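You operate a simulated robot arm through the tools that you are given. There is no shell and no other tool. Be economical: measure what you need, move in short steps, check, and stop when the job is done.

You are at the controls of a simulated robot arm. One attempt, no reset.

## Task
Fold both rod ends of the striped napkin in and lay the spoon on it.
Fine: Move the purple bowl off the napkin to the grey place mat. Use the blue spoon. Pinch, break and dent nothing; leave nothing switched on.

Only the result counts: the job must be done as asked and must still hold three seconds after the hand-in. Knocking over, shifting, dropping, spilling or breaking anything else fails it. Flat cloth is picked up by pressing the open fingertips on it (5 to 10 N) and closing them slowly along it; thin cloth reads only 2 to 8 mm in the jaws.

## Robot
A 6-joint arm with a two-finger parallel gripper, fixed in place. Base frame: the origin is at the foot of the arm, x ahead of it, y to its left, z up; the work surface is at about z = 750. Lengths are in mm, angles in rad, forces in N, time in s.
With the tool pointing down near the work surface it reaches from about 460 to 880 mm from the base axis. Its first joint turns from -2.007 to 2.007 rad. Payload 4.2 kg.
Tool frame: the origin (TCP) lies between the finger pads and is the grasp point; the fingertips stand 23 mm ahead of it; z points along the fingers, y is the line along which they close. Largest opening 94 mm; finger width 38, thickness 10; the body of the gripper, 54 by 96 mm, starts 39 mm behind the TCP.
Orientation is told as [roll, pitch, yaw] about the base's x, y, z axes, in that order, counted from this pose: with the fingers straight down and closing along the base's y, the tool's x points along the base's -x, its y along +y and its z along -z.

## Interface
- The arm moves only by the tool move_arm. Its argument "deltas" is a list of rows, each an object of numbers (a shift or turn left out is 0, a gripper value left out holds the last): "x", "y", "z": the shift along the base's x, y, z in m; "rx", "ry", "rz": the turn, a rotation vector about the base's x, y, z in rad; "grip": the gripper command, from -1 (fully open) to 1 (shut), values between in proportion. In form: [{"x": .., "y": .., "z": .., "rx": .., "ry": .., "rz": .., "grip": ..}, ...]. A call has 1 to 20 rows; each row shifts and turns the commanded pose from where the row before left it. Rows are played at 5 a second. More than 50 mm and 0.15 rad between two rows, or a gripper value outside its range, and nothing of the call is played. A pose out of reach is approached as far as the arm can. The call stops where the force on the tool passes 60 N (or 10 N more than at its start, if that is more) or the arm is blocked; 0.2 s more then pass. Each finger travels about 108 mm/s and halts on what it meets, pressing with about 30 N; the grip force reading is that of the motor and also rises with nothing between the fingers. The clock runs only during rows and for 0.2 s after the last one: add rows that do not move to give the fingers time. It gives the time, the measured TCP pose, the force on the tool (base axes), the opening and the grip force at its end, in the units of the frame above (readings bear some noise), with the torque about the TCP (base axes, N m) and any sound that the robot's microphone picked up, and new pictures: "pictures" is both (left out), scene, wrist or none.
- Cameras (640 x 400 px; columns grow to the right, rows downward): "scene" is fixed at [400.1, 502.3, 1482.7]; the picture's right is [-0.87, -0.50, 0.00], its down [-0.45, 0.79, -0.42] and it looks along [0.21, -0.37, -0.91] (base axes); focal length 353 px, centre (320, 200). "wrist" rides on the gripper at [86, 16, -75] in the tool frame; the picture's right is [-0.18, 0.98, 0.00], its down [-0.58, -0.11, -0.81] and it looks along [-0.79, -0.15, 0.59] (tool axes); focal length 243 px, centre (320, 200). There is no depth. A picture from a camera that has moved, and an enlarged one, comes with that camera's place and axes in the base frame and with its lens.
- lift_body(by): slides the trunk up (or, below 0, down) by that many mm; the arm rides with it, the base frame stays. It gives what a move gives, with no picture.
- inspect(camera, box): a new picture of the part [left, top, right, bottom] of that camera's present view, enlarged. It takes no simulated time.
- sign_off(): hands the job in; it is judged then, once.

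Work in short steps. Places have to be worked out from the pictures, the camera data and where the tool is seen: move nearer, look again, correct. Check each grasp and each placing, and mend what went wrong. You have 120 turns and 200 pictures in all, those below and enlarged ones among them. Open the gripper and draw the arm clear of the work before you hand the job in, unless the task says otherwise; then end with one line.

The tools are called after "Request:" by a JSON object that holds its "method" and its "body". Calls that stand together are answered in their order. move_arm: Moves the arm, as the interface text tells. Its arguments: {"type":"object","properties":{"deltas":{"type":"array","items":{"type":"object","properties":{"x":{"type":"number"},"y":{"type":"number"},"z":{"type":"number"},"rx":{"type":"number"},"ry":{"type":"number"},"rz":{"type":"number"},"grip":{"type":"number"}}}},"pictures":{"type":"string","enum":["both","scene","wrist","none"]}},"required":["deltas"]} The other tools are called the same way: lift_body (by) slides the trunk up or down; inspect (camera, box) takes an enlarged picture of a part of a camera's view; sign_off () hands the job in.

At the start:

```text
t: 0.0
tool_pos: [490.3, 107.8, 1031.4]
orientation: [0.0, -0.001, -0.001]
ft_force: [-1.0, 0.8, 0.3]
wrist_torque: [-0.02, -0.02, -0.04]
opening: 94.1
finger_force: 0.1
trunk travel left (down, up): [-675.0, 315.0]
```

scene: 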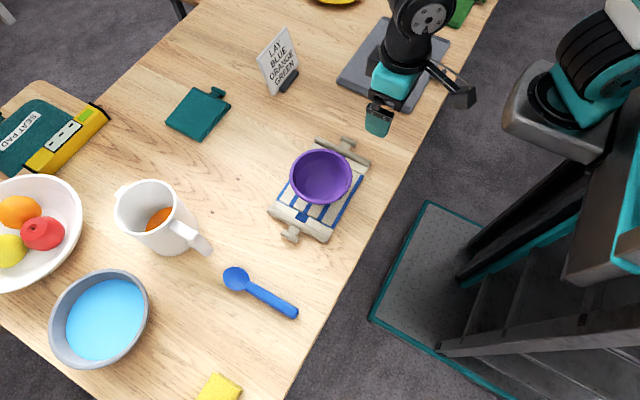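
wrist: 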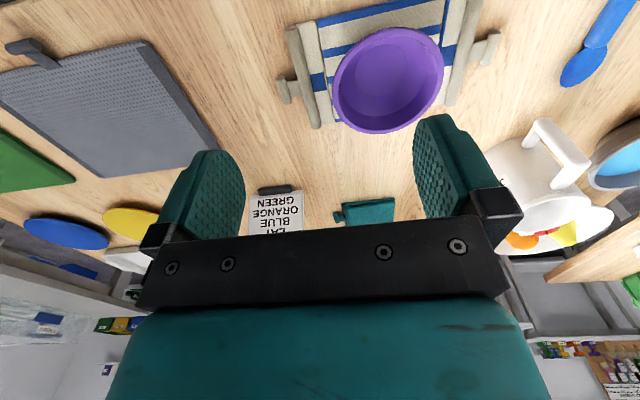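

I'll look closely at the napkin, the bowl, and the mat first, before moving.

Request:
{"method": "inspect", "body": {"camera": "scene", "box": [240, 120, 400, 260]}}

Request:
{"method": "inspect", "body": {"camera": "scene", "box": [240, 0, 500, 160]}}

Request:
{"method": "inspect", "body": {"camera": "wrist", "box": [240, 0, 540, 230]}}

```text
2.86 times, centred on (320, 190) of scene
camera zoom: at [400.1, 502.3, 1482.7], right [-0.87, -0.5, 0.0], down [-0.45, 0.79, -0.42], along [0.21, -0.37, -0.91], focal length 1008 px, centre (320, 229)
```

zoom: 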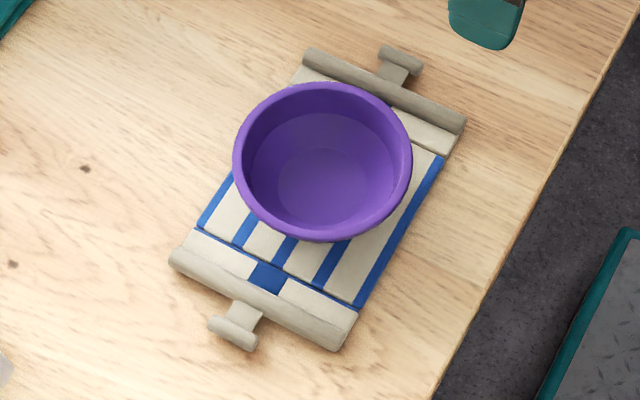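

```text
2.46 times, centred on (370, 80) of scene
camera zoom: at [400.1, 502.3, 1482.7], right [-0.87, -0.5, 0.0], down [-0.45, 0.79, -0.42], along [0.21, -0.37, -0.91], focal length 869 px, centre (197, 495)
```

zoom: 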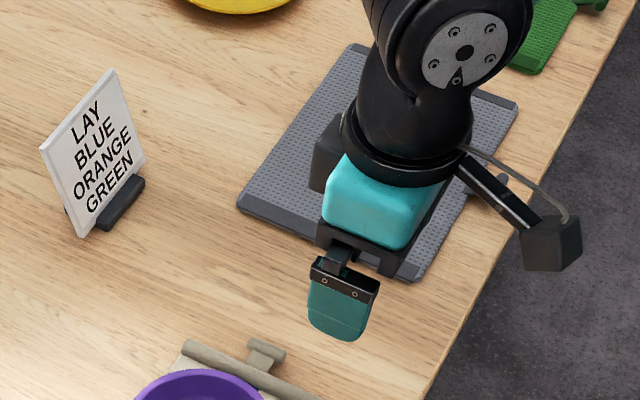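

```text
1.74 times, centred on (390, 115) of wrist
camera zoom: at [405.3, 123.4, 1107.1], right [0.18, 0.98, 0.0], down [0.58, -0.11, 0.81], along [0.79, -0.15, -0.59], focal length 422 px, centre (198, 348)
```

zoom: 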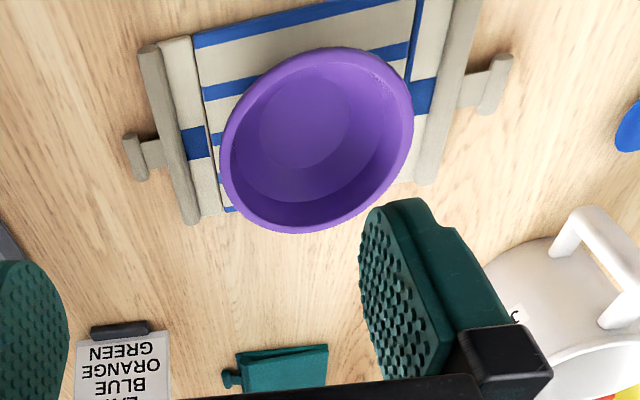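

The napkin body spans about x 505–657, y 96–254, with hinged flaps whose T-handles sit near (582, 316) and (586, 33). The bowl centre is about (587, 169), radius about 68, rim z about 795. I'm moving above its -y rim to check with the wrist view.

Request:
{"method": "move_arm", "body": {"deltas": [{"x": 0.032, "y": -0.002, "z": -0.035}, {"x": 0.032, "y": -0.003, "z": -0.035}, {"x": 0.033, "y": -0.002, "z": -0.035}, {"z": -0.045, "grip": 0.0}, {"z": 0}]}}

```text
t: 1.2
tool_pos: [587.5, 100.1, 881.1]
orientation: [0.0, 0.0, 0.0]
ft_force: [0.0, 0.6, -0.7]
wrist_torque: [0.01, 0.0, -0.01]
opening: 47.0
finger_force: 0.0
trunk travel left (down, up): [-675.0, 315.0]
camera wrist: at [502.0, 116.0, 956.3], right [0.18, 0.98, 0.0], down [0.58, -0.11, 0.81], along [0.79, -0.15, -0.59], focal length 243 px, centre (320, 200)
```

scene: 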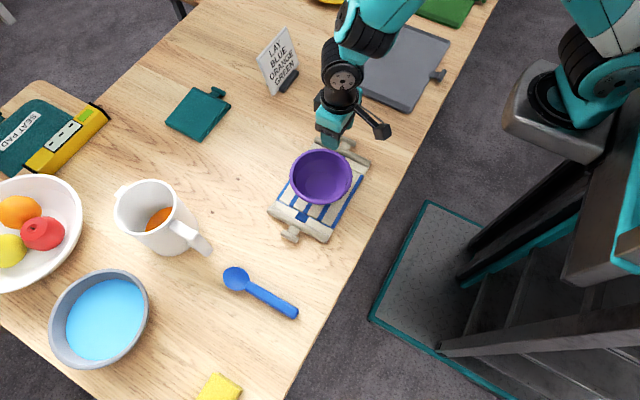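
wrist: 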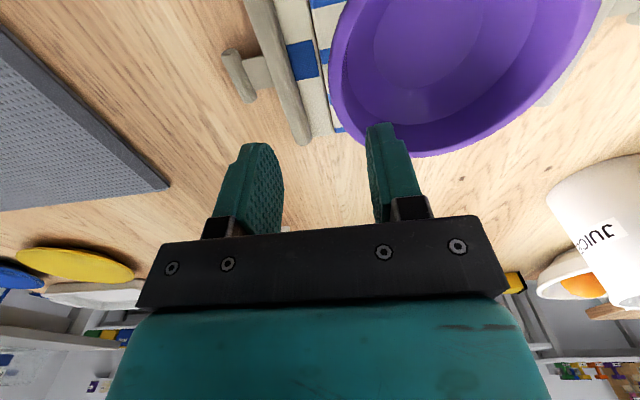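

The bowl is empty, and its rim's -y edge sits near y≈105. I'll shift slightly +y and descend so the fingers straddle the wall, then check.

Request:
{"method": "move_arm", "body": {"deltas": [{"y": 0.007, "z": -0.03}, {"z": -0.03}, {"z": -0.014}, {"z": 0}]}}

Request:
{"method": "inspect", "body": {"camera": "scene", "box": [270, 90, 400, 220]}}

```text
t: 2.2
tool_pos: [588.5, 107.7, 807.9]
orientation: [0.0, 0.001, 0.0]
ft_force: [-0.2, 1.8, 2.3]
wrist_torque: [0.11, -0.06, 0.06]
opening: 47.7
finger_force: 1.1
trunk travel left (down, up): [-675.0, 315.0]
camera wrist: at [502.7, 123.8, 882.3], right [0.18, 0.98, 0.0], down [0.58, -0.11, 0.81], along [0.79, -0.15, -0.59], focal length 243 px, centre (320, 200)
```

scene: 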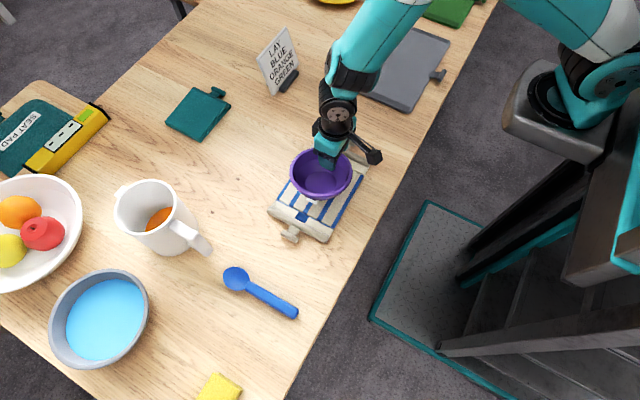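
wrist: 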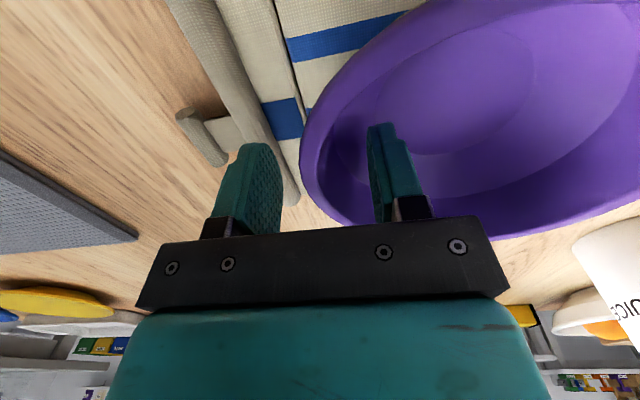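

```text
3.08 times, centred on (335, 155) of scene
camera zoom: at [400.1, 502.3, 1482.7], right [-0.87, -0.5, 0.0], down [-0.45, 0.79, -0.42], along [0.21, -0.37, -0.91], focal length 1086 px, centre (274, 338)
```

zoom: 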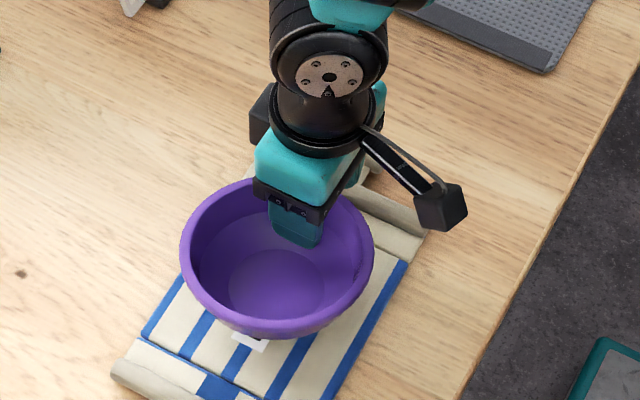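

A slight contact shows (about 2 N up), so I'll look closer at where the fingers are relative to the wall.

Request:
{"method": "inspect", "body": {"camera": "wrist", "box": [160, 60, 520, 260]}}

Request:
{"method": "inspect", "body": {"camera": "scene", "box": [285, 130, 375, 240]}}

```text
1.78 times, centred on (340, 160) of wrist
camera zoom: at [502.7, 123.8, 882.3], right [0.18, 0.98, 0.0], down [0.58, -0.11, 0.81], along [0.79, -0.15, -0.59], focal length 431 px, centre (284, 271)
```

zoom: 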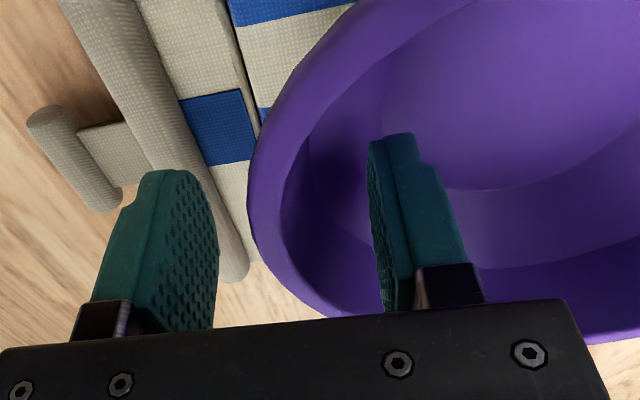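

```text
3.64 times, centred on (330, 185) of scene
camera zoom: at [400.1, 502.3, 1482.7], right [-0.87, -0.5, 0.0], down [-0.45, 0.79, -0.42], along [0.21, -0.37, -0.91], focal length 1283 px, centre (284, 254)
```

zoom: 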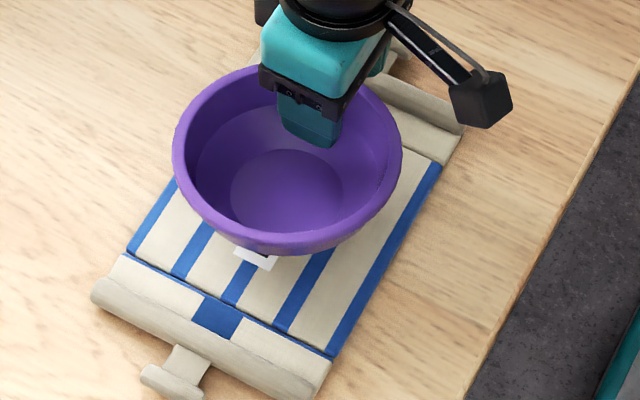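

The inner finger seems to be riding on the sloped wall and tipping the bowl slightly. I'm backing up 15 mm to let it settle, then narrowing the opening.

Request:
{"method": "move_arm", "body": {"deltas": [{"z": 0.015}, {"z": 0.005}, {"z": 0}], "pictures": "wrist"}}

Request:
{"method": "inspect", "body": {"camera": "scene", "box": [285, 130, 375, 240]}}

```text
t: 3.0
tool_pos: [588.5, 107.5, 827.5]
orientation: [-0.001, -0.001, 0.0]
ft_force: [-0.2, -1.0, -0.4]
wrist_torque: [0.02, 0.03, 0.02]
opening: 47.0
finger_force: 0.0
trunk travel left (down, up): [-675.0, 315.0]
camera wrist: at [502.2, 123.2, 903.0], right [0.18, 0.98, 0.0], down [0.58, -0.11, 0.81], along [0.79, -0.15, -0.59], focal length 243 px, centre (320, 200)
```

wrist: 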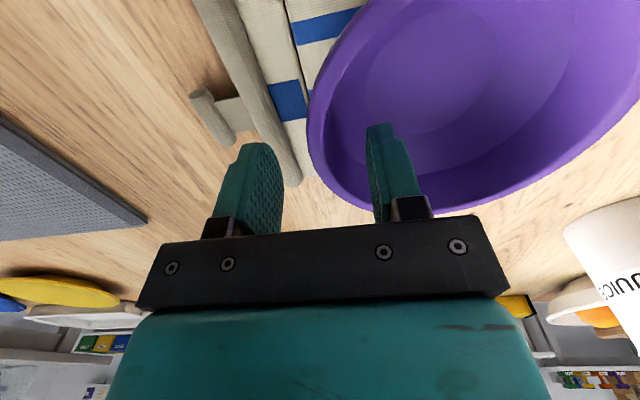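

```text
3.64 times, centred on (330, 185) of scene
camera zoom: at [400.1, 502.3, 1482.7], right [-0.87, -0.5, 0.0], down [-0.45, 0.79, -0.42], along [0.21, -0.37, -0.91], focal length 1283 px, centre (284, 254)
```

zoom: 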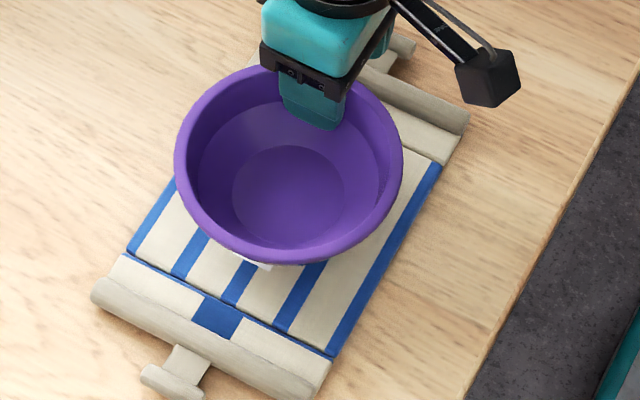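

The bowl settled level about 4 mm toward -y, with its rim edge now near y≈101 and z≈805. I'll narrow the jaws, centre on the wall and go down only to a shallow overlap.

Request:
{"method": "move_arm", "body": {"deltas": [{"y": -0.002, "grip": 0.4}, {"y": 0}, {"z": -0.007}, {"z": -0.007}, {"z": 0}], "pictures": "wrist"}}

Request:
{"method": "inspect", "body": {"camera": "scene", "box": [285, 130, 375, 240]}}

```text
t: 4.2
tool_pos: [588.6, 105.7, 814.0]
orientation: [-0.002, 0.002, -0.001]
ft_force: [-0.8, 0.7, 1.7]
wrist_torque: [0.04, -0.01, 0.03]
opening: 28.6
finger_force: 0.8
trunk travel left (down, up): [-675.0, 315.0]
camera wrist: at [502.4, 121.3, 889.0], right [0.18, 0.98, 0.0], down [0.58, -0.11, 0.81], along [0.79, -0.15, -0.59], focal length 243 px, centre (320, 200)
```

wrist: 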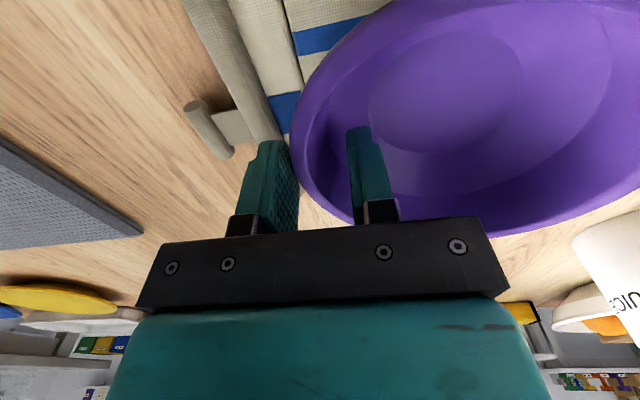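

```text
3.64 times, centred on (330, 185) of scene
camera zoom: at [400.1, 502.3, 1482.7], right [-0.87, -0.5, 0.0], down [-0.45, 0.79, -0.42], along [0.21, -0.37, -0.91], focal length 1283 px, centre (284, 254)
```

zoom: 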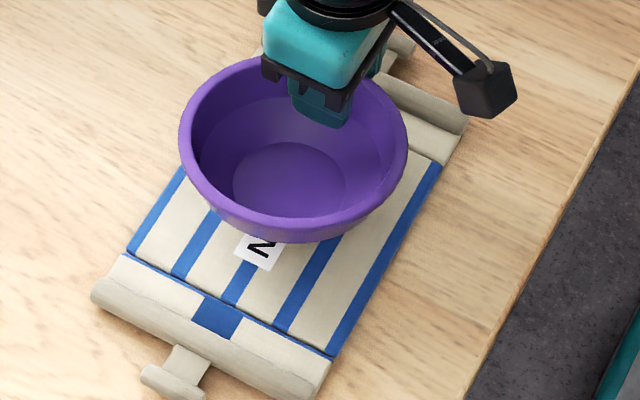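

The inner fingertip again touches the wall slope and tips the bowl a bit. I'm raising 4 mm to relieve it, then closing gently.

Request:
{"method": "move_arm", "body": {"deltas": [{"z": 0.004}, {"z": 0.001, "grip": 0.6}, {"grip": 0.75}, {"grip": 0.85}, {"grip": 0.95}, {"z": 0}, {"z": 0}], "pictures": "wrist"}}

Request:
{"method": "inspect", "body": {"camera": "scene", "box": [285, 130, 375, 240]}}

```text
t: 5.8
tool_pos: [588.6, 105.7, 818.9]
orientation: [0.0, 0.0, 0.0]
ft_force: [-1.1, -1.6, 6.7]
wrist_torque: [0.63, 0.07, 0.07]
opening: 22.0
finger_force: 29.7
trunk travel left (down, up): [-675.0, 315.0]
camera wrist: at [502.2, 121.3, 894.2], right [0.18, 0.98, 0.0], down [0.58, -0.11, 0.81], along [0.79, -0.15, -0.59], focal length 243 px, centre (320, 200)
```

wrist: 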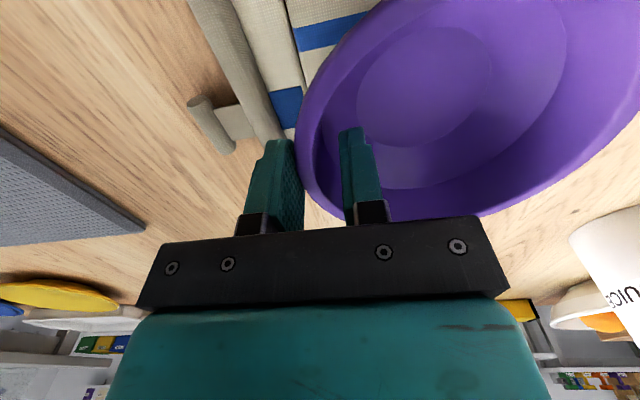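

```text
3.64 times, centred on (330, 185) of scene
camera zoom: at [400.1, 502.3, 1482.7], right [-0.87, -0.5, 0.0], down [-0.45, 0.79, -0.42], along [0.21, -0.37, -0.91], focal length 1283 px, centre (284, 254)
```

zoom: 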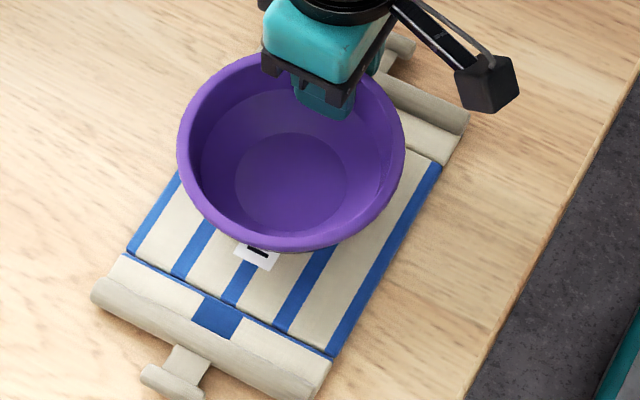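

The grip holds a 22 mm thick sloped wall at 30 N. I'm lifting slowly to test it.

Request:
{"method": "move_arm", "body": {"deltas": [{"z": 0.01}, {"z": 0.01}, {"z": 0.01}, {"z": 0}], "pictures": "wrist"}}

Request:
{"method": "inspect", "body": {"camera": "scene", "box": [265, 110, 395, 260]}}

```text
t: 6.8
tool_pos: [588.2, 105.7, 850.0]
orientation: [0.0, 0.001, -0.001]
ft_force: [0.1, 1.5, 2.4]
wrist_torque: [0.39, 0.04, 0.02]
opening: 15.6
finger_force: 30.0
trunk travel left (down, up): [-675.0, 315.0]
camera wrist: at [501.7, 121.3, 924.3], right [0.18, 0.98, 0.0], down [0.58, -0.11, 0.81], along [0.79, -0.15, -0.59], focal length 243 px, centre (320, 200)
```

wrist: 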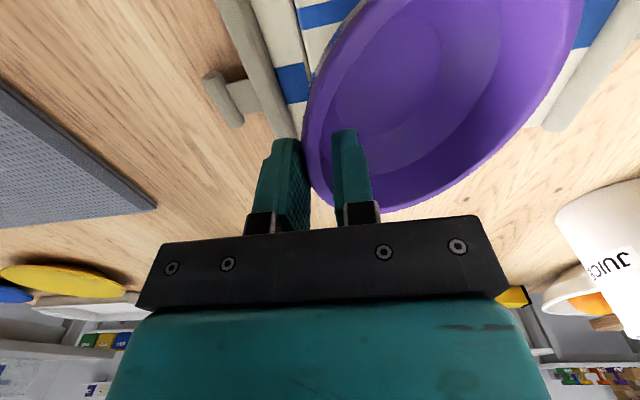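

```text
2.67 times, centred on (330, 185) of scene
camera zoom: at [400.1, 502.3, 1482.7], right [-0.87, -0.5, 0.0], down [-0.45, 0.79, -0.42], along [0.21, -0.37, -0.91], focal length 941 px, centre (293, 240)
```

zoom: 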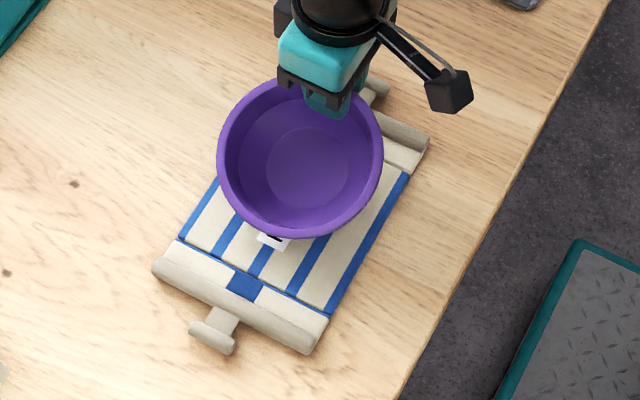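

The wall has settled flush with the pads (15.6 mm) and the bowl hangs tilted, with its far side perhaps still on the cloth. I'm lifting further to see.

Request:
{"method": "move_arm", "body": {"deltas": [{"z": 0.012}, {"z": 0.012}, {"z": 0.012}, {"z": 0}], "pictures": "wrist"}}

Request:
{"method": "inspect", "body": {"camera": "scene", "box": [265, 110, 395, 260]}}

```text
t: 7.8
tool_pos: [588.2, 104.8, 885.5]
orientation: [0.0, 0.001, -0.001]
ft_force: [0.8, 0.8, -1.5]
wrist_torque: [-0.17, 0.02, 0.01]
opening: 14.5
finger_force: 30.0
trunk travel left (down, up): [-675.0, 315.0]
camera wrist: at [501.9, 121.5, 960.5], right [0.18, 0.98, 0.0], down [0.58, -0.11, 0.81], along [0.79, -0.15, -0.59], focal length 243 px, centre (320, 200)
```

wrist: 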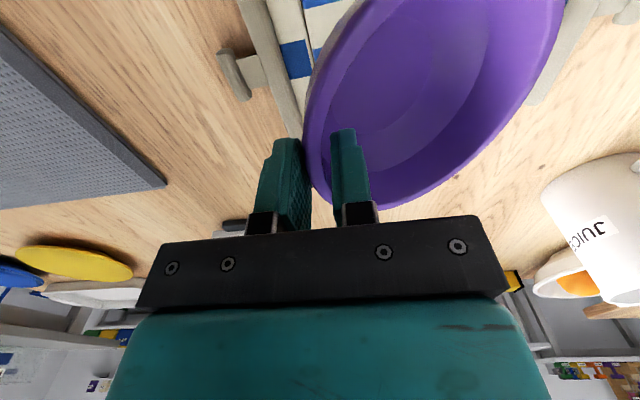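

```text
2.67 times, centred on (330, 185) of scene
camera zoom: at [400.1, 502.3, 1482.7], right [-0.87, -0.5, 0.0], down [-0.45, 0.79, -0.42], along [0.21, -0.37, -0.91], focal length 941 px, centre (293, 240)
```

zoom: 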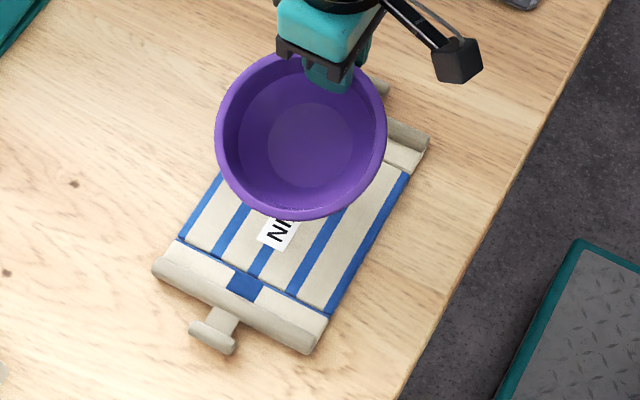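

The bowl is fully lifted (about 1.5 N) and hangs tilted with +y low. I'm raising a bit and carrying it over the mat in moderate steps.

Request:
{"method": "move_arm", "body": {"deltas": [{"z": 0.03}, {"y": -0.02}, {"y": -0.035, "x": 0.002}, {"y": -0.035, "x": 0.002}, {"y": -0.035, "x": 0.002}, {"y": -0.035, "x": 0.002}, {"y": -0.035, "x": 0.002}, {"y": -0.035, "x": 0.002}, {"y": -0.035}, {"y": -0.035}, {"y": -0.035}, {"y": -0.035}, {"y": -0.02}, {"y": -0.02}, {"z": 0}]}}

```text
t: 11.0
tool_pos: [600.3, -305.8, 914.4]
orientation: [-0.002, -0.001, 0.0]
ft_force: [0.7, 0.2, -2.3]
wrist_torque: [-0.11, 0.0, 0.01]
opening: 14.5
finger_force: 30.0
trunk travel left (down, up): [-675.0, 315.0]
camera wrist: at [514.9, -289.3, 989.8], right [0.18, 0.98, 0.0], down [0.58, -0.11, 0.81], along [0.79, -0.15, -0.59], focal length 243 px, centre (320, 200)
```

scene: 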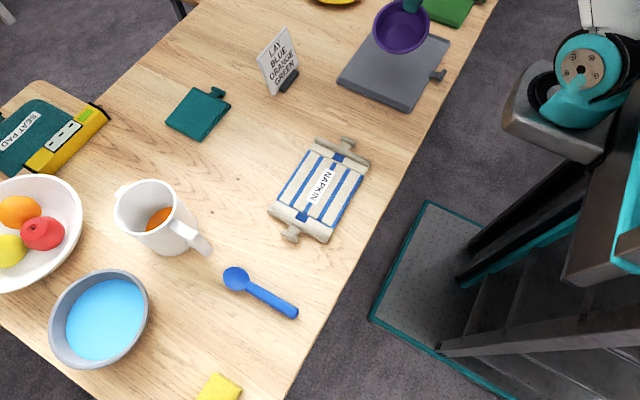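
wrist: 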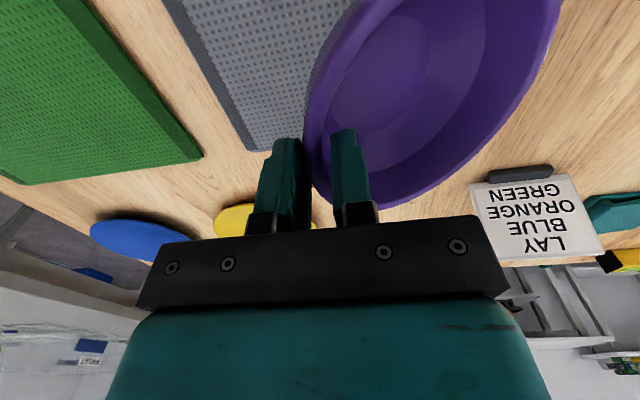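

The bowl is over the mat. I'm rotating about x to level it, and lowering part way to check.

Request:
{"method": "move_arm", "body": {"deltas": [{"rx": 0.13, "z": -0.01}, {"rx": 0.13, "z": -0.02}, {"rx": 0.13, "z": -0.02}, {"z": -0.01}, {"z": 0}], "pictures": "wrist"}}

Request:
{"method": "inspect", "body": {"camera": "scene", "box": [320, 0, 480, 120]}}

```text
t: 12.2
tool_pos: [599.7, -305.2, 853.6]
orientation: [0.392, 0.001, 0.0]
ft_force: [-0.3, -0.4, -2.4]
wrist_torque: [-0.11, 0.02, 0.02]
opening: 14.8
finger_force: 30.2
trunk travel left (down, up): [-675.0, 315.0]
camera wrist: at [514.6, -318.5, 930.6], right [0.18, 0.91, 0.37], down [0.58, -0.41, 0.7], along [0.79, 0.09, -0.6], focal length 243 px, centre (320, 200)
```

wrist: 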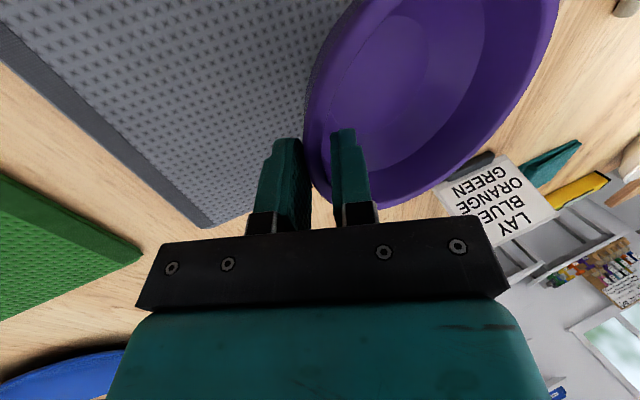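

```text
3.33 times, centred on (400, 60) of scene
camera zoom: at [400.1, 502.3, 1482.7], right [-0.87, -0.5, 0.0], down [-0.45, 0.79, -0.42], along [0.21, -0.37, -0.91], focal length 1176 px, centre (53, 667)
```

zoom: 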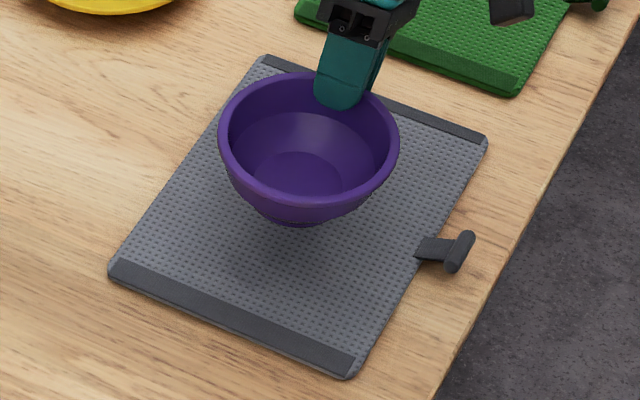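

The bowl looks about level and centred. I'm lowering in small steps and watching force.

Request:
{"method": "move_arm", "body": {"deltas": [{"z": -0.012}, {"z": -0.012}, {"z": -0.005}, {"z": 0}], "pictures": "none"}}

Request:
{"method": "inspect", "body": {"camera": "scene", "box": [340, 10, 460, 100]}}

```text
t: 13.2
tool_pos: [599.8, -305.6, 825.5]
orientation: [0.39, 0.0, -0.001]
ft_force: [0.1, 0.9, -2.0]
wrist_torque: [-0.17, 0.0, -0.02]
opening: 14.7
finger_force: 29.9
trunk travel left (down, up): [-675.0, 315.0]
```

```text
4.44 times, centred on (400, 55) of scene
camera zoom: at [400.1, 502.3, 1482.7], right [-0.87, -0.5, 0.0], down [-0.45, 0.79, -0.42], along [0.21, -0.37, -0.91], focal length 1568 px, centre (-36, 844)
```

zoom: 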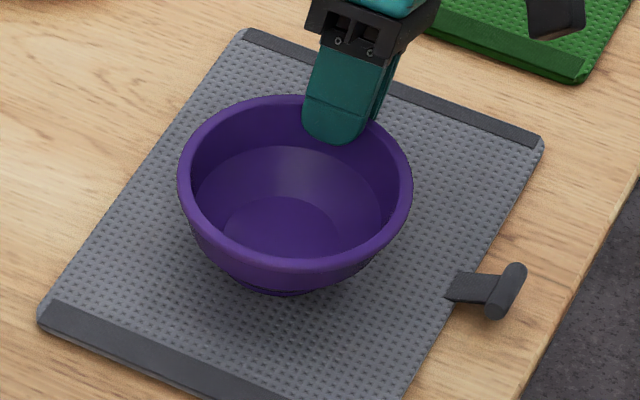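

Still free. I'll continue lowering in 4 mm steps.

Request:
{"method": "move_arm", "body": {"deltas": [{"z": -0.004}, {"z": -0.004}, {"z": 0}], "pictures": "none"}}

```text
t: 14.0
tool_pos: [600.1, -305.7, 818.6]
orientation: [0.39, -0.003, -0.001]
ft_force: [-2.3, -5.8, 21.3]
wrist_torque: [0.29, -0.11, 0.05]
opening: 14.8
finger_force: 29.7
trunk travel left (down, up): [-675.0, 315.0]
```

Contact is at the -y edge of the base, so the bowl is tilted slightly up at +y. I'm easing up 2 mm, turning back a little, and re-checking.

Request:
{"method": "move_arm", "body": {"deltas": [{"z": 0.001, "rx": -0.03}, {"rx": -0.03}, {"z": 0}], "pictures": "none"}}

Request:
{"method": "inspect", "body": {"camera": "scene", "box": [340, 10, 460, 100]}}

```text
t: 14.8
tool_pos: [599.7, -303.8, 818.1]
orientation: [0.33, -0.001, -0.002]
ft_force: [1.7, -1.0, 19.2]
wrist_torque: [0.56, -0.22, 0.0]
opening: 15.6
finger_force: 29.9
trunk travel left (down, up): [-675.0, 315.0]
```

```text
4.44 times, centred on (400, 55) of scene
camera zoom: at [400.1, 502.3, 1482.7], right [-0.87, -0.5, 0.0], down [-0.45, 0.79, -0.42], along [0.21, -0.37, -0.91], focal length 1568 px, centre (-36, 844)
```

zoom: 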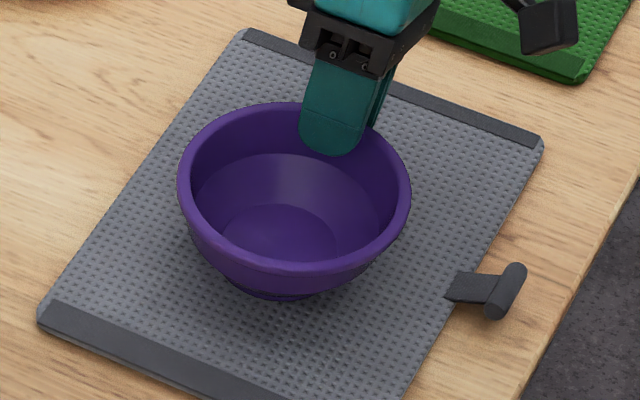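

The base is now flat on the mat. I'm relieving the force, opening slowly and withdrawing along the finger axis.

Request:
{"method": "move_arm", "body": {"deltas": [{"z": 0.001}, {"grip": 0.6}, {"grip": 0.4}, {"grip": 0.3}, {"y": -0.004, "z": 0.012}, {"y": -0.006, "z": 0.018}, {"y": -0.01, "z": 0.03}, {"z": 0.03}]}}

Request:
{"method": "inspect", "body": {"camera": "scene", "box": [340, 10, 460, 100]}}

```text
t: 16.6
tool_pos: [600.8, -324.6, 910.9]
orientation: [0.33, -0.001, -0.001]
ft_force: [0.9, 0.5, 0.8]
wrist_torque: [0.02, -0.01, 0.02]
opening: 32.9
finger_force: 0.1
trunk travel left (down, up): [-675.0, 315.0]
camera wrist: at [514.7, -334.2, 986.5], right [0.18, 0.93, 0.32], down [0.58, -0.36, 0.73], along [0.79, 0.05, -0.61], focal length 243 px, centre (320, 200)
```

scene: 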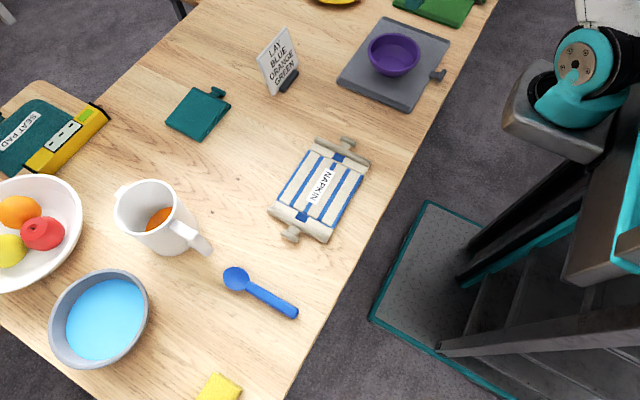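
wrist: 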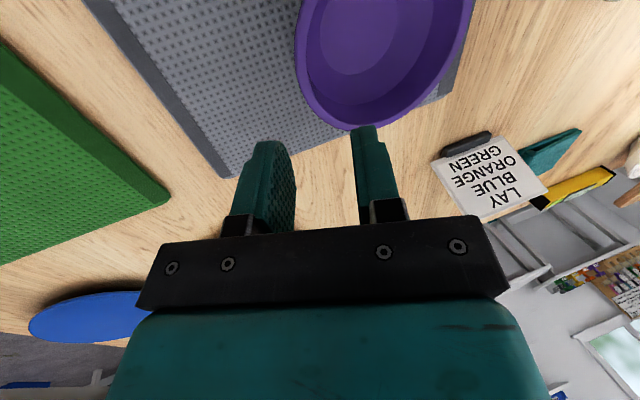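

```text
4.44 times, centred on (400, 55) of scene
camera zoom: at [400.1, 502.3, 1482.7], right [-0.87, -0.5, 0.0], down [-0.45, 0.79, -0.42], along [0.21, -0.37, -0.91], focal length 1568 px, centre (-36, 844)
```

zoom: 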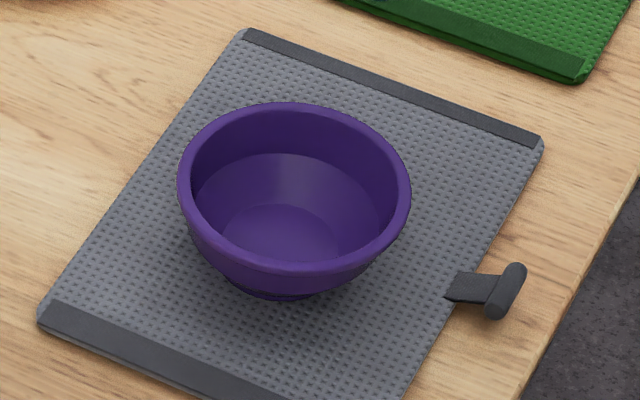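

The bowl sits flat on the grey mat. Next I'm looking at the clear napkin in detail.

Request:
{"method": "inspect", "body": {"camera": "scene", "box": [255, 125, 385, 255]}}

Request:
{"method": "inspect", "body": {"camera": "scene", "box": [205, 250, 315, 330]}}

```text
3.08 times, centred on (320, 190) of scene
camera zoom: at [400.1, 502.3, 1482.7], right [-0.87, -0.5, 0.0], down [-0.45, 0.79, -0.42], along [0.21, -0.37, -0.91], focal length 1086 px, centre (320, 231)
```

zoom: 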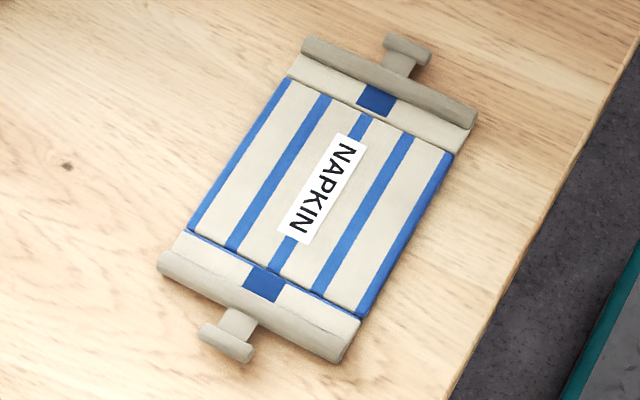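

```text
5.00 times, centred on (260, 290) of scene
camera zoom: at [400.1, 502.3, 1482.7], right [-0.87, -0.5, 0.0], down [-0.45, 0.79, -0.42], along [0.21, -0.37, -0.91], focal length 1764 px, centre (620, -250)
```

zoom: 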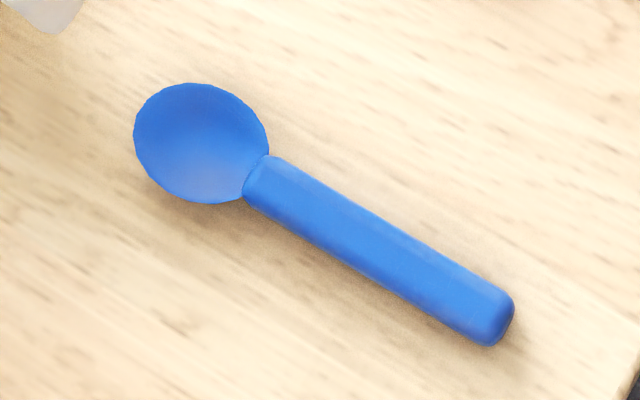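

The napkin is clear. Its flaps hinge at the seams, with T-handles outward. I'm untilting, travelling to above the +y handle (about 582, 316), and turning 90° so the fingers close along x.

Request:
{"method": "move_arm", "body": {"deltas": [{"rx": -0.11, "y": 0.03}, {"rx": -0.11, "y": 0.04}, {"rx": -0.11, "y": 0.04, "grip": -0.3}, {"y": 0.045, "rz": 0.1428}, {"y": 0.045, "rz": 0.1428}, {"y": 0.045, "rz": 0.1428}, {"y": 0.045, "rz": 0.1428}, {"y": 0.045, "rz": 0.1428}, {"y": 0.045, "rz": 0.1428}, {"y": 0.045, "rz": 0.1428}, {"y": 0.045, "rz": 0.1428}, {"y": 0.045, "rz": 0.1428}, {"y": 0.045, "rz": 0.1428}, {"y": 0.045, "rz": 0.1428, "x": -0.018}, {"y": 0.03}, {"z": 0}]}}

```text
t: 20.0
tool_pos: [581.9, 309.0, 911.4]
orientation: [0.0, 0.0, 1.571]
ft_force: [0.6, -0.2, 0.1]
wrist_torque: [0.0, -0.02, 0.01]
opening: 61.1
finger_force: 0.1
trunk travel left (down, up): [-675.0, 315.0]
camera wrist: at [567.3, 223.0, 985.8], right [-0.98, 0.18, 0.0], down [0.11, 0.58, 0.81], along [0.15, 0.79, -0.59], focal length 243 px, centre (320, 200)
```

scene: 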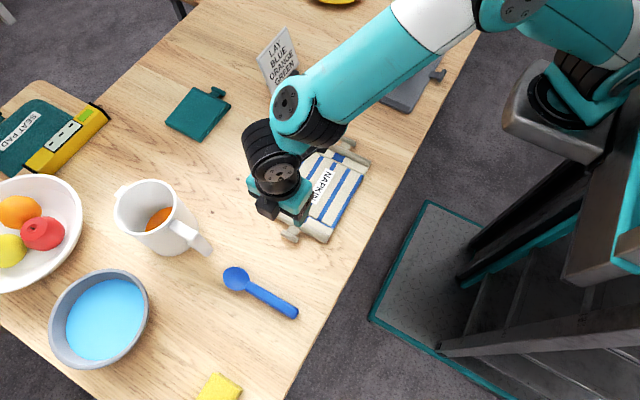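
wrist: 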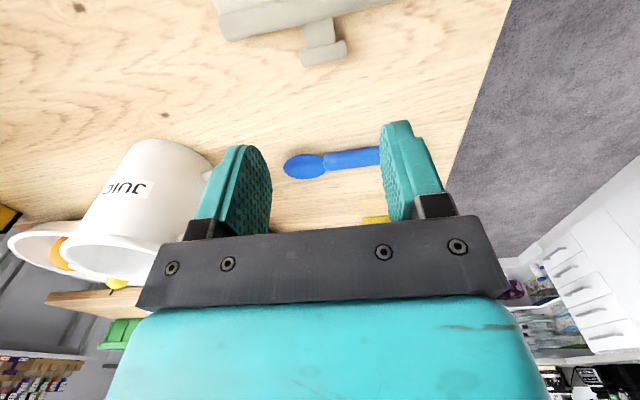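

The wrist view confirms the bar at about (582, 317), roughly 39 mm long along x. I'm descending with the fingers straddling its ends.

Request:
{"method": "move_arm", "body": {"deltas": [{"y": 0.008, "z": -0.04}, {"z": -0.04}, {"z": -0.03}, {"z": -0.018}, {"z": 0}], "pictures": "wrist"}}

Request:
{"method": "inspect", "body": {"camera": "scene", "box": [240, 170, 360, 280]}}

```text
t: 21.2
tool_pos: [582.2, 315.7, 781.8]
orientation: [0.001, 0.001, 1.57]
ft_force: [-0.6, 0.1, -0.3]
wrist_torque: [-0.01, 0.01, -0.03]
opening: 61.2
finger_force: 0.0
trunk travel left (down, up): [-675.0, 315.0]
camera wrist: at [566.8, 230.0, 857.4], right [-0.98, 0.18, 0.0], down [0.11, 0.58, 0.81], along [0.15, 0.79, -0.59], focal length 243 px, centre (320, 200)
```

wrist: 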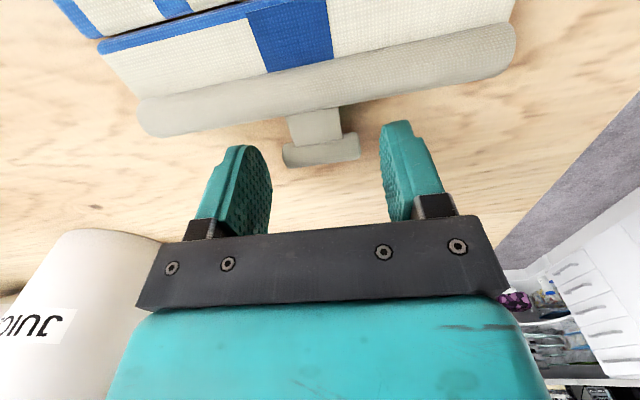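

```text
3.64 times, centred on (300, 225) of scene
camera zoom: at [400.1, 502.3, 1482.7], right [-0.87, -0.5, 0.0], down [-0.45, 0.79, -0.42], along [0.21, -0.37, -0.91], focal length 1283 px, centre (393, 109)
```

zoom: 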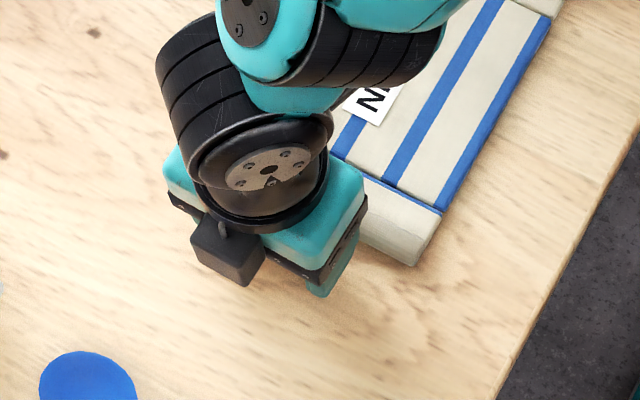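

The bar lies between the fingertips. I'm going down 5 mm more and closing slowly.

Request:
{"method": "move_arm", "body": {"deltas": [{"y": 0.002, "z": -0.005}, {"z": 0}, {"grip": 0.0}, {"grip": 0.15}, {"grip": 0.22}, {"z": 0}], "pictures": "wrist"}}

```text
t: 22.6
tool_pos: [582.1, 319.1, 776.9]
orientation: [0.0, -0.001, 1.572]
ft_force: [0.7, 0.1, 0.4]
wrist_torque: [0.09, 0.01, 0.02]
opening: 42.1
finger_force: 29.5
trunk travel left (down, up): [-675.0, 315.0]
camera wrist: at [566.8, 232.6, 852.1], right [-0.98, 0.18, 0.0], down [0.11, 0.58, 0.81], along [0.15, 0.79, -0.59], focal length 243 px, centre (320, 200)
```

wrist: 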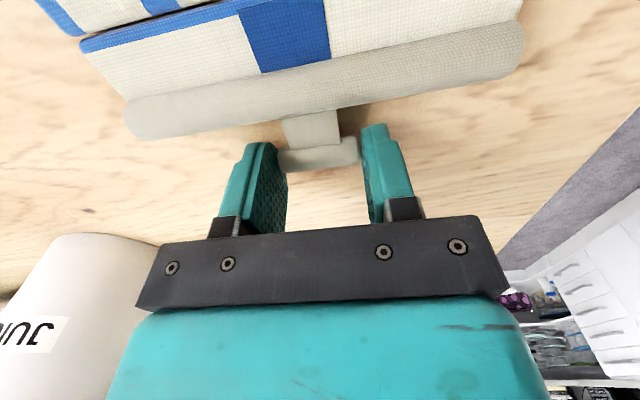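

The bar is held at 42 mm. I'm swinging it up along the hinge arc (axis about y 254, radius about 64) to 45°, and checking forces.

Request:
{"method": "move_arm", "body": {"deltas": [{"y": -0.0005, "z": 0.0084}, {"y": -0.0017, "z": 0.0082}, {"y": -0.0027, "z": 0.008}, {"y": -0.0037, "z": 0.0074}, {"y": -0.0046, "z": 0.007}, {"y": -0.0055, "z": 0.0063}, {"z": 0}], "pictures": "wrist"}}

Request:
{"method": "inspect", "body": {"camera": "scene", "box": [240, 150, 360, 260]}}

```text
t: 24.2
tool_pos: [582.5, 302.1, 822.3]
orientation: [-0.003, -0.001, 1.571]
ft_force: [-0.6, -0.6, -1.4]
wrist_torque: [0.16, 0.01, -0.01]
opening: 42.6
finger_force: 30.3
trunk travel left (down, up): [-675.0, 315.0]
camera wrist: at [566.8, 214.8, 897.3], right [-0.98, 0.18, 0.0], down [0.11, 0.58, 0.81], along [0.15, 0.79, -0.59], focal length 243 px, centre (320, 200)
```

wrist: 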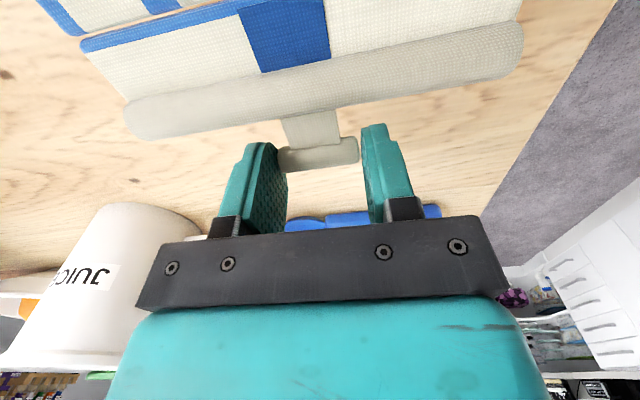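

```text
3.64 times, centred on (300, 205) of scene
camera zoom: at [400.1, 502.3, 1482.7], right [-0.87, -0.5, 0.0], down [-0.45, 0.79, -0.42], along [0.21, -0.37, -0.91], focal length 1283 px, centre (393, 182)
```

zoom: 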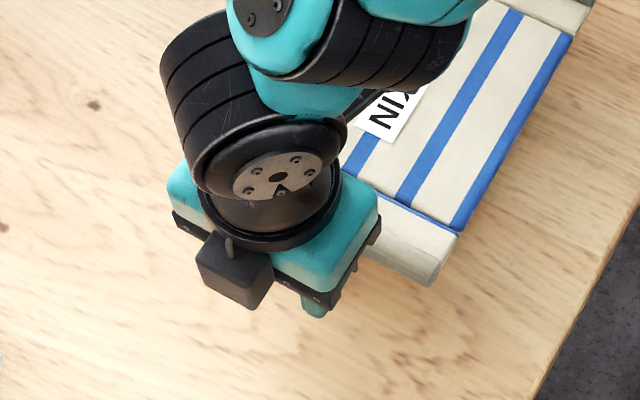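

The wrist view shows that the flap did not pivot: the pads clamped the bar's angle and the entire napkin rose. I'm retracing the path to put it back exactly where it was.

Request:
{"method": "move_arm", "body": {"deltas": [{"y": 0.0055, "z": -0.0063}, {"y": 0.0046, "z": -0.007}, {"y": 0.0037, "z": -0.0074}, {"y": 0.0027, "z": -0.008}, {"y": 0.0017, "z": -0.0082}, {"y": 0.0005, "z": -0.0084}, {"z": 0}, {"z": 0}]}}

```text
t: 26.0
tool_pos: [582.4, 321.5, 776.7]
orientation: [0.0, -0.001, 1.572]
ft_force: [-0.5, -2.3, 7.5]
wrist_torque: [-0.54, -0.03, -0.06]
opening: 42.3
finger_force: 30.1
trunk travel left (down, up): [-675.0, 315.0]
camera wrist: at [566.5, 233.8, 852.1], right [-0.98, 0.18, 0.0], down [0.11, 0.58, 0.81], along [0.15, 0.79, -0.59], focal length 243 px, centre (320, 200)
```

scene: 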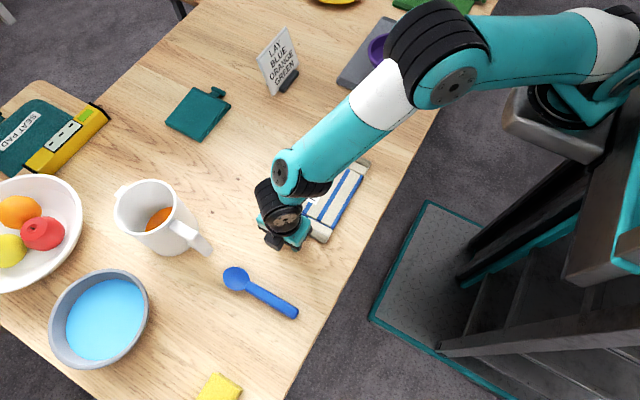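
wrist: 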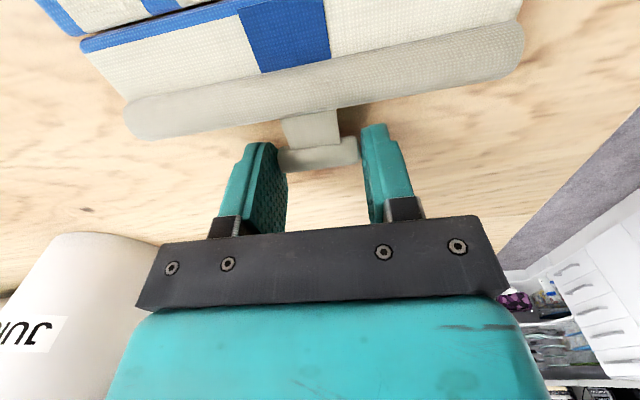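

The napkin is back in place. I'm easing the grip to just past contact so the bar can pivot in the pads, and reading the force.

Request:
{"method": "move_arm", "body": {"deltas": [{"grip": 0.12}, {"z": 0}, {"z": 0}], "pictures": "none"}}

```text
t: 26.8
tool_pos: [582.6, 320.1, 775.6]
orientation: [0.001, 0.0, 1.57]
ft_force: [0.7, 0.7, -0.6]
wrist_torque: [0.06, -0.04, 0.03]
opening: 42.8
finger_force: 11.4
trunk travel left (down, up): [-675.0, 315.0]
```

Request:
{"method": "move_arm", "body": {"deltas": [{"grip": 0.1, "z": 0.001}, {"z": 0}, {"z": 0}], "pictures": "none"}}

```text
t: 27.6
tool_pos: [581.8, 320.5, 777.4]
orientation: [0.0, 0.001, 1.57]
ft_force: [0.0, -0.5, 0.7]
wrist_torque: [0.04, 0.01, -0.02]
opening: 43.1
finger_force: 0.9
trunk travel left (down, up): [-675.0, 315.0]
```

Light grip (about 5 N), then a coupled arc with the tool turning half as much as the flap, up to 30°.

Request:
{"method": "move_arm", "body": {"deltas": [{"grip": 0.11}, {"z": 0}, {"y": -0.0018, "z": 0.0083, "rx": 0.065}, {"y": -0.0029, "z": 0.0081, "rx": 0.066}, {"y": -0.0039, "z": 0.0077, "rx": 0.065}, {"y": -0.0049, "z": 0.0072, "rx": 0.066}, {"z": 0}], "pictures": "both"}}

```text
t: 29.2
tool_pos: [581.5, 306.5, 809.8]
orientation: [-0.002, -0.26, 1.572]
ft_force: [-0.2, -1.3, -1.1]
wrist_torque: [0.0, 0.0, -0.09]
opening: 42.7
finger_force: 22.5
trunk travel left (down, up): [-675.0, 315.0]
camera wrist: at [566.4, 203.8, 859.4], right [-0.98, 0.18, 0.05], down [0.11, 0.35, 0.93], along [0.15, 0.92, -0.37], focal length 243 px, centre (320, 200)
```

scene: 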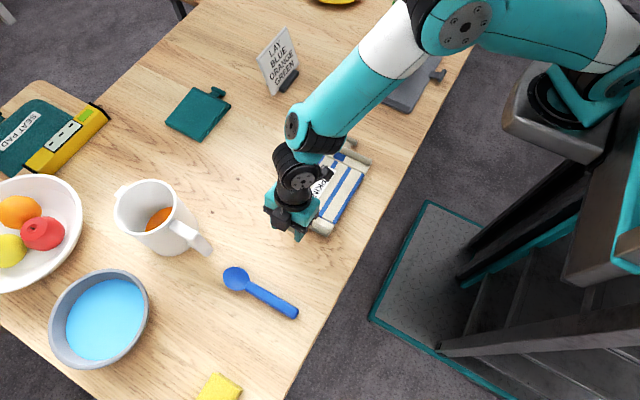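
wrist: 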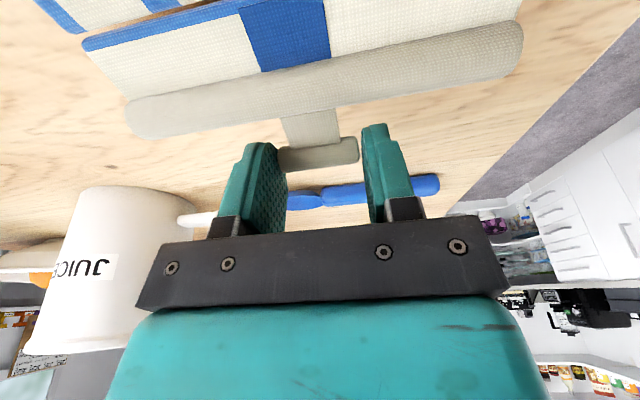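

Request:
{"method": "inspect", "body": {"camera": "scene", "box": [255, 125, 385, 255]}}

Request:
{"method": "inspect", "body": {"camera": "wrist", "box": [20, 0, 540, 220]}}

```text
3.08 times, centred on (320, 190) of scene
camera zoom: at [400.1, 502.3, 1482.7], right [-0.87, -0.5, 0.0], down [-0.45, 0.79, -0.42], along [0.21, -0.37, -0.91], focal length 1086 px, centre (320, 231)
```

zoom: 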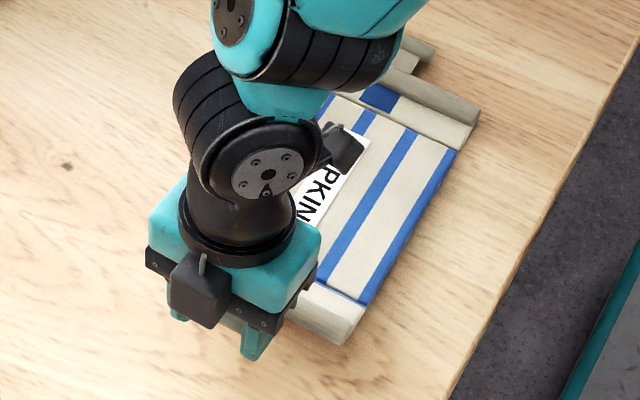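

```text
1.23 times, centred on (280, 110) of wrist
camera zoom: at [566.4, 203.8, 859.4], right [-0.98, 0.18, 0.05], down [0.11, 0.35, 0.93], along [0.15, 0.92, -0.37], focal length 299 px, centre (369, 311)
```

zoom: 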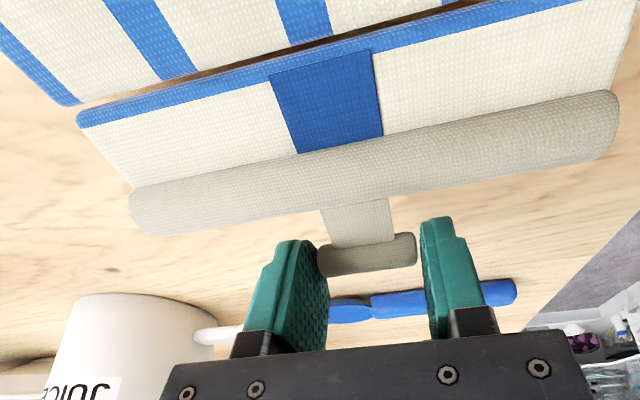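

The pads lock the bar's angle, so the flap follows the tool's tilt. The fold needs the tool to turn by the full flap angle, with the camera on the upper side, so yaw +90 suits the far flap. I'm laying this one back down and releasing.

Request:
{"method": "move_arm", "body": {"deltas": [{"y": 0.0049, "z": -0.0072, "rx": -0.066}, {"y": 0.0039, "z": -0.0077, "rx": -0.065}, {"y": 0.0029, "z": -0.0081, "rx": -0.066}, {"y": 0.0018, "z": -0.0083, "rx": -0.065}, {"z": 0}, {"grip": -0.3}, {"z": 0}, {"z": 0.04}, {"z": 0.05}, {"z": 0.05}, {"y": -0.04}, {"y": -0.04}], "pictures": "wrist"}}

Request:
{"method": "inspect", "body": {"camera": "scene", "box": [255, 125, 385, 255]}}

```text
t: 31.8
tool_pos: [581.1, 240.6, 915.6]
orientation: [-0.001, 0.001, 1.57]
ft_force: [-0.5, -0.3, -0.6]
wrist_torque: [-0.01, -0.07, 0.01]
opening: 61.0
finger_force: 0.1
trunk travel left (down, up): [-675.0, 315.0]
camera wrist: at [566.2, 154.6, 991.5], right [-0.98, 0.18, 0.0], down [0.11, 0.58, 0.81], along [0.15, 0.79, -0.59], focal length 243 px, centre (320, 200)
```

wrist: 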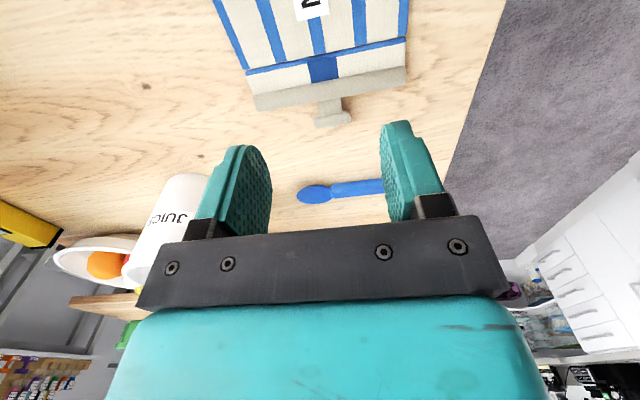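

```text
3.08 times, centred on (320, 190) of scene
camera zoom: at [400.1, 502.3, 1482.7], right [-0.87, -0.5, 0.0], down [-0.45, 0.79, -0.42], along [0.21, -0.37, -0.91], focal length 1086 px, centre (320, 231)
```

zoom: 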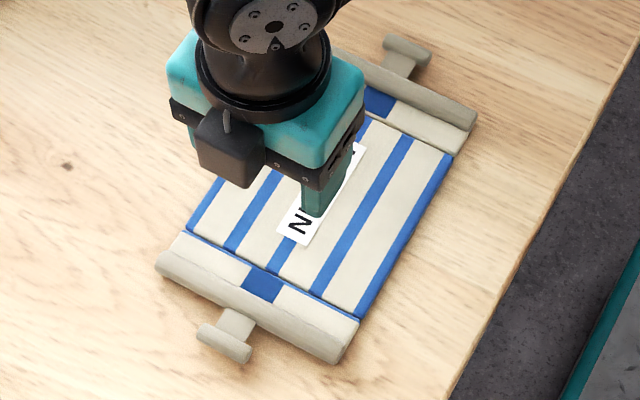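

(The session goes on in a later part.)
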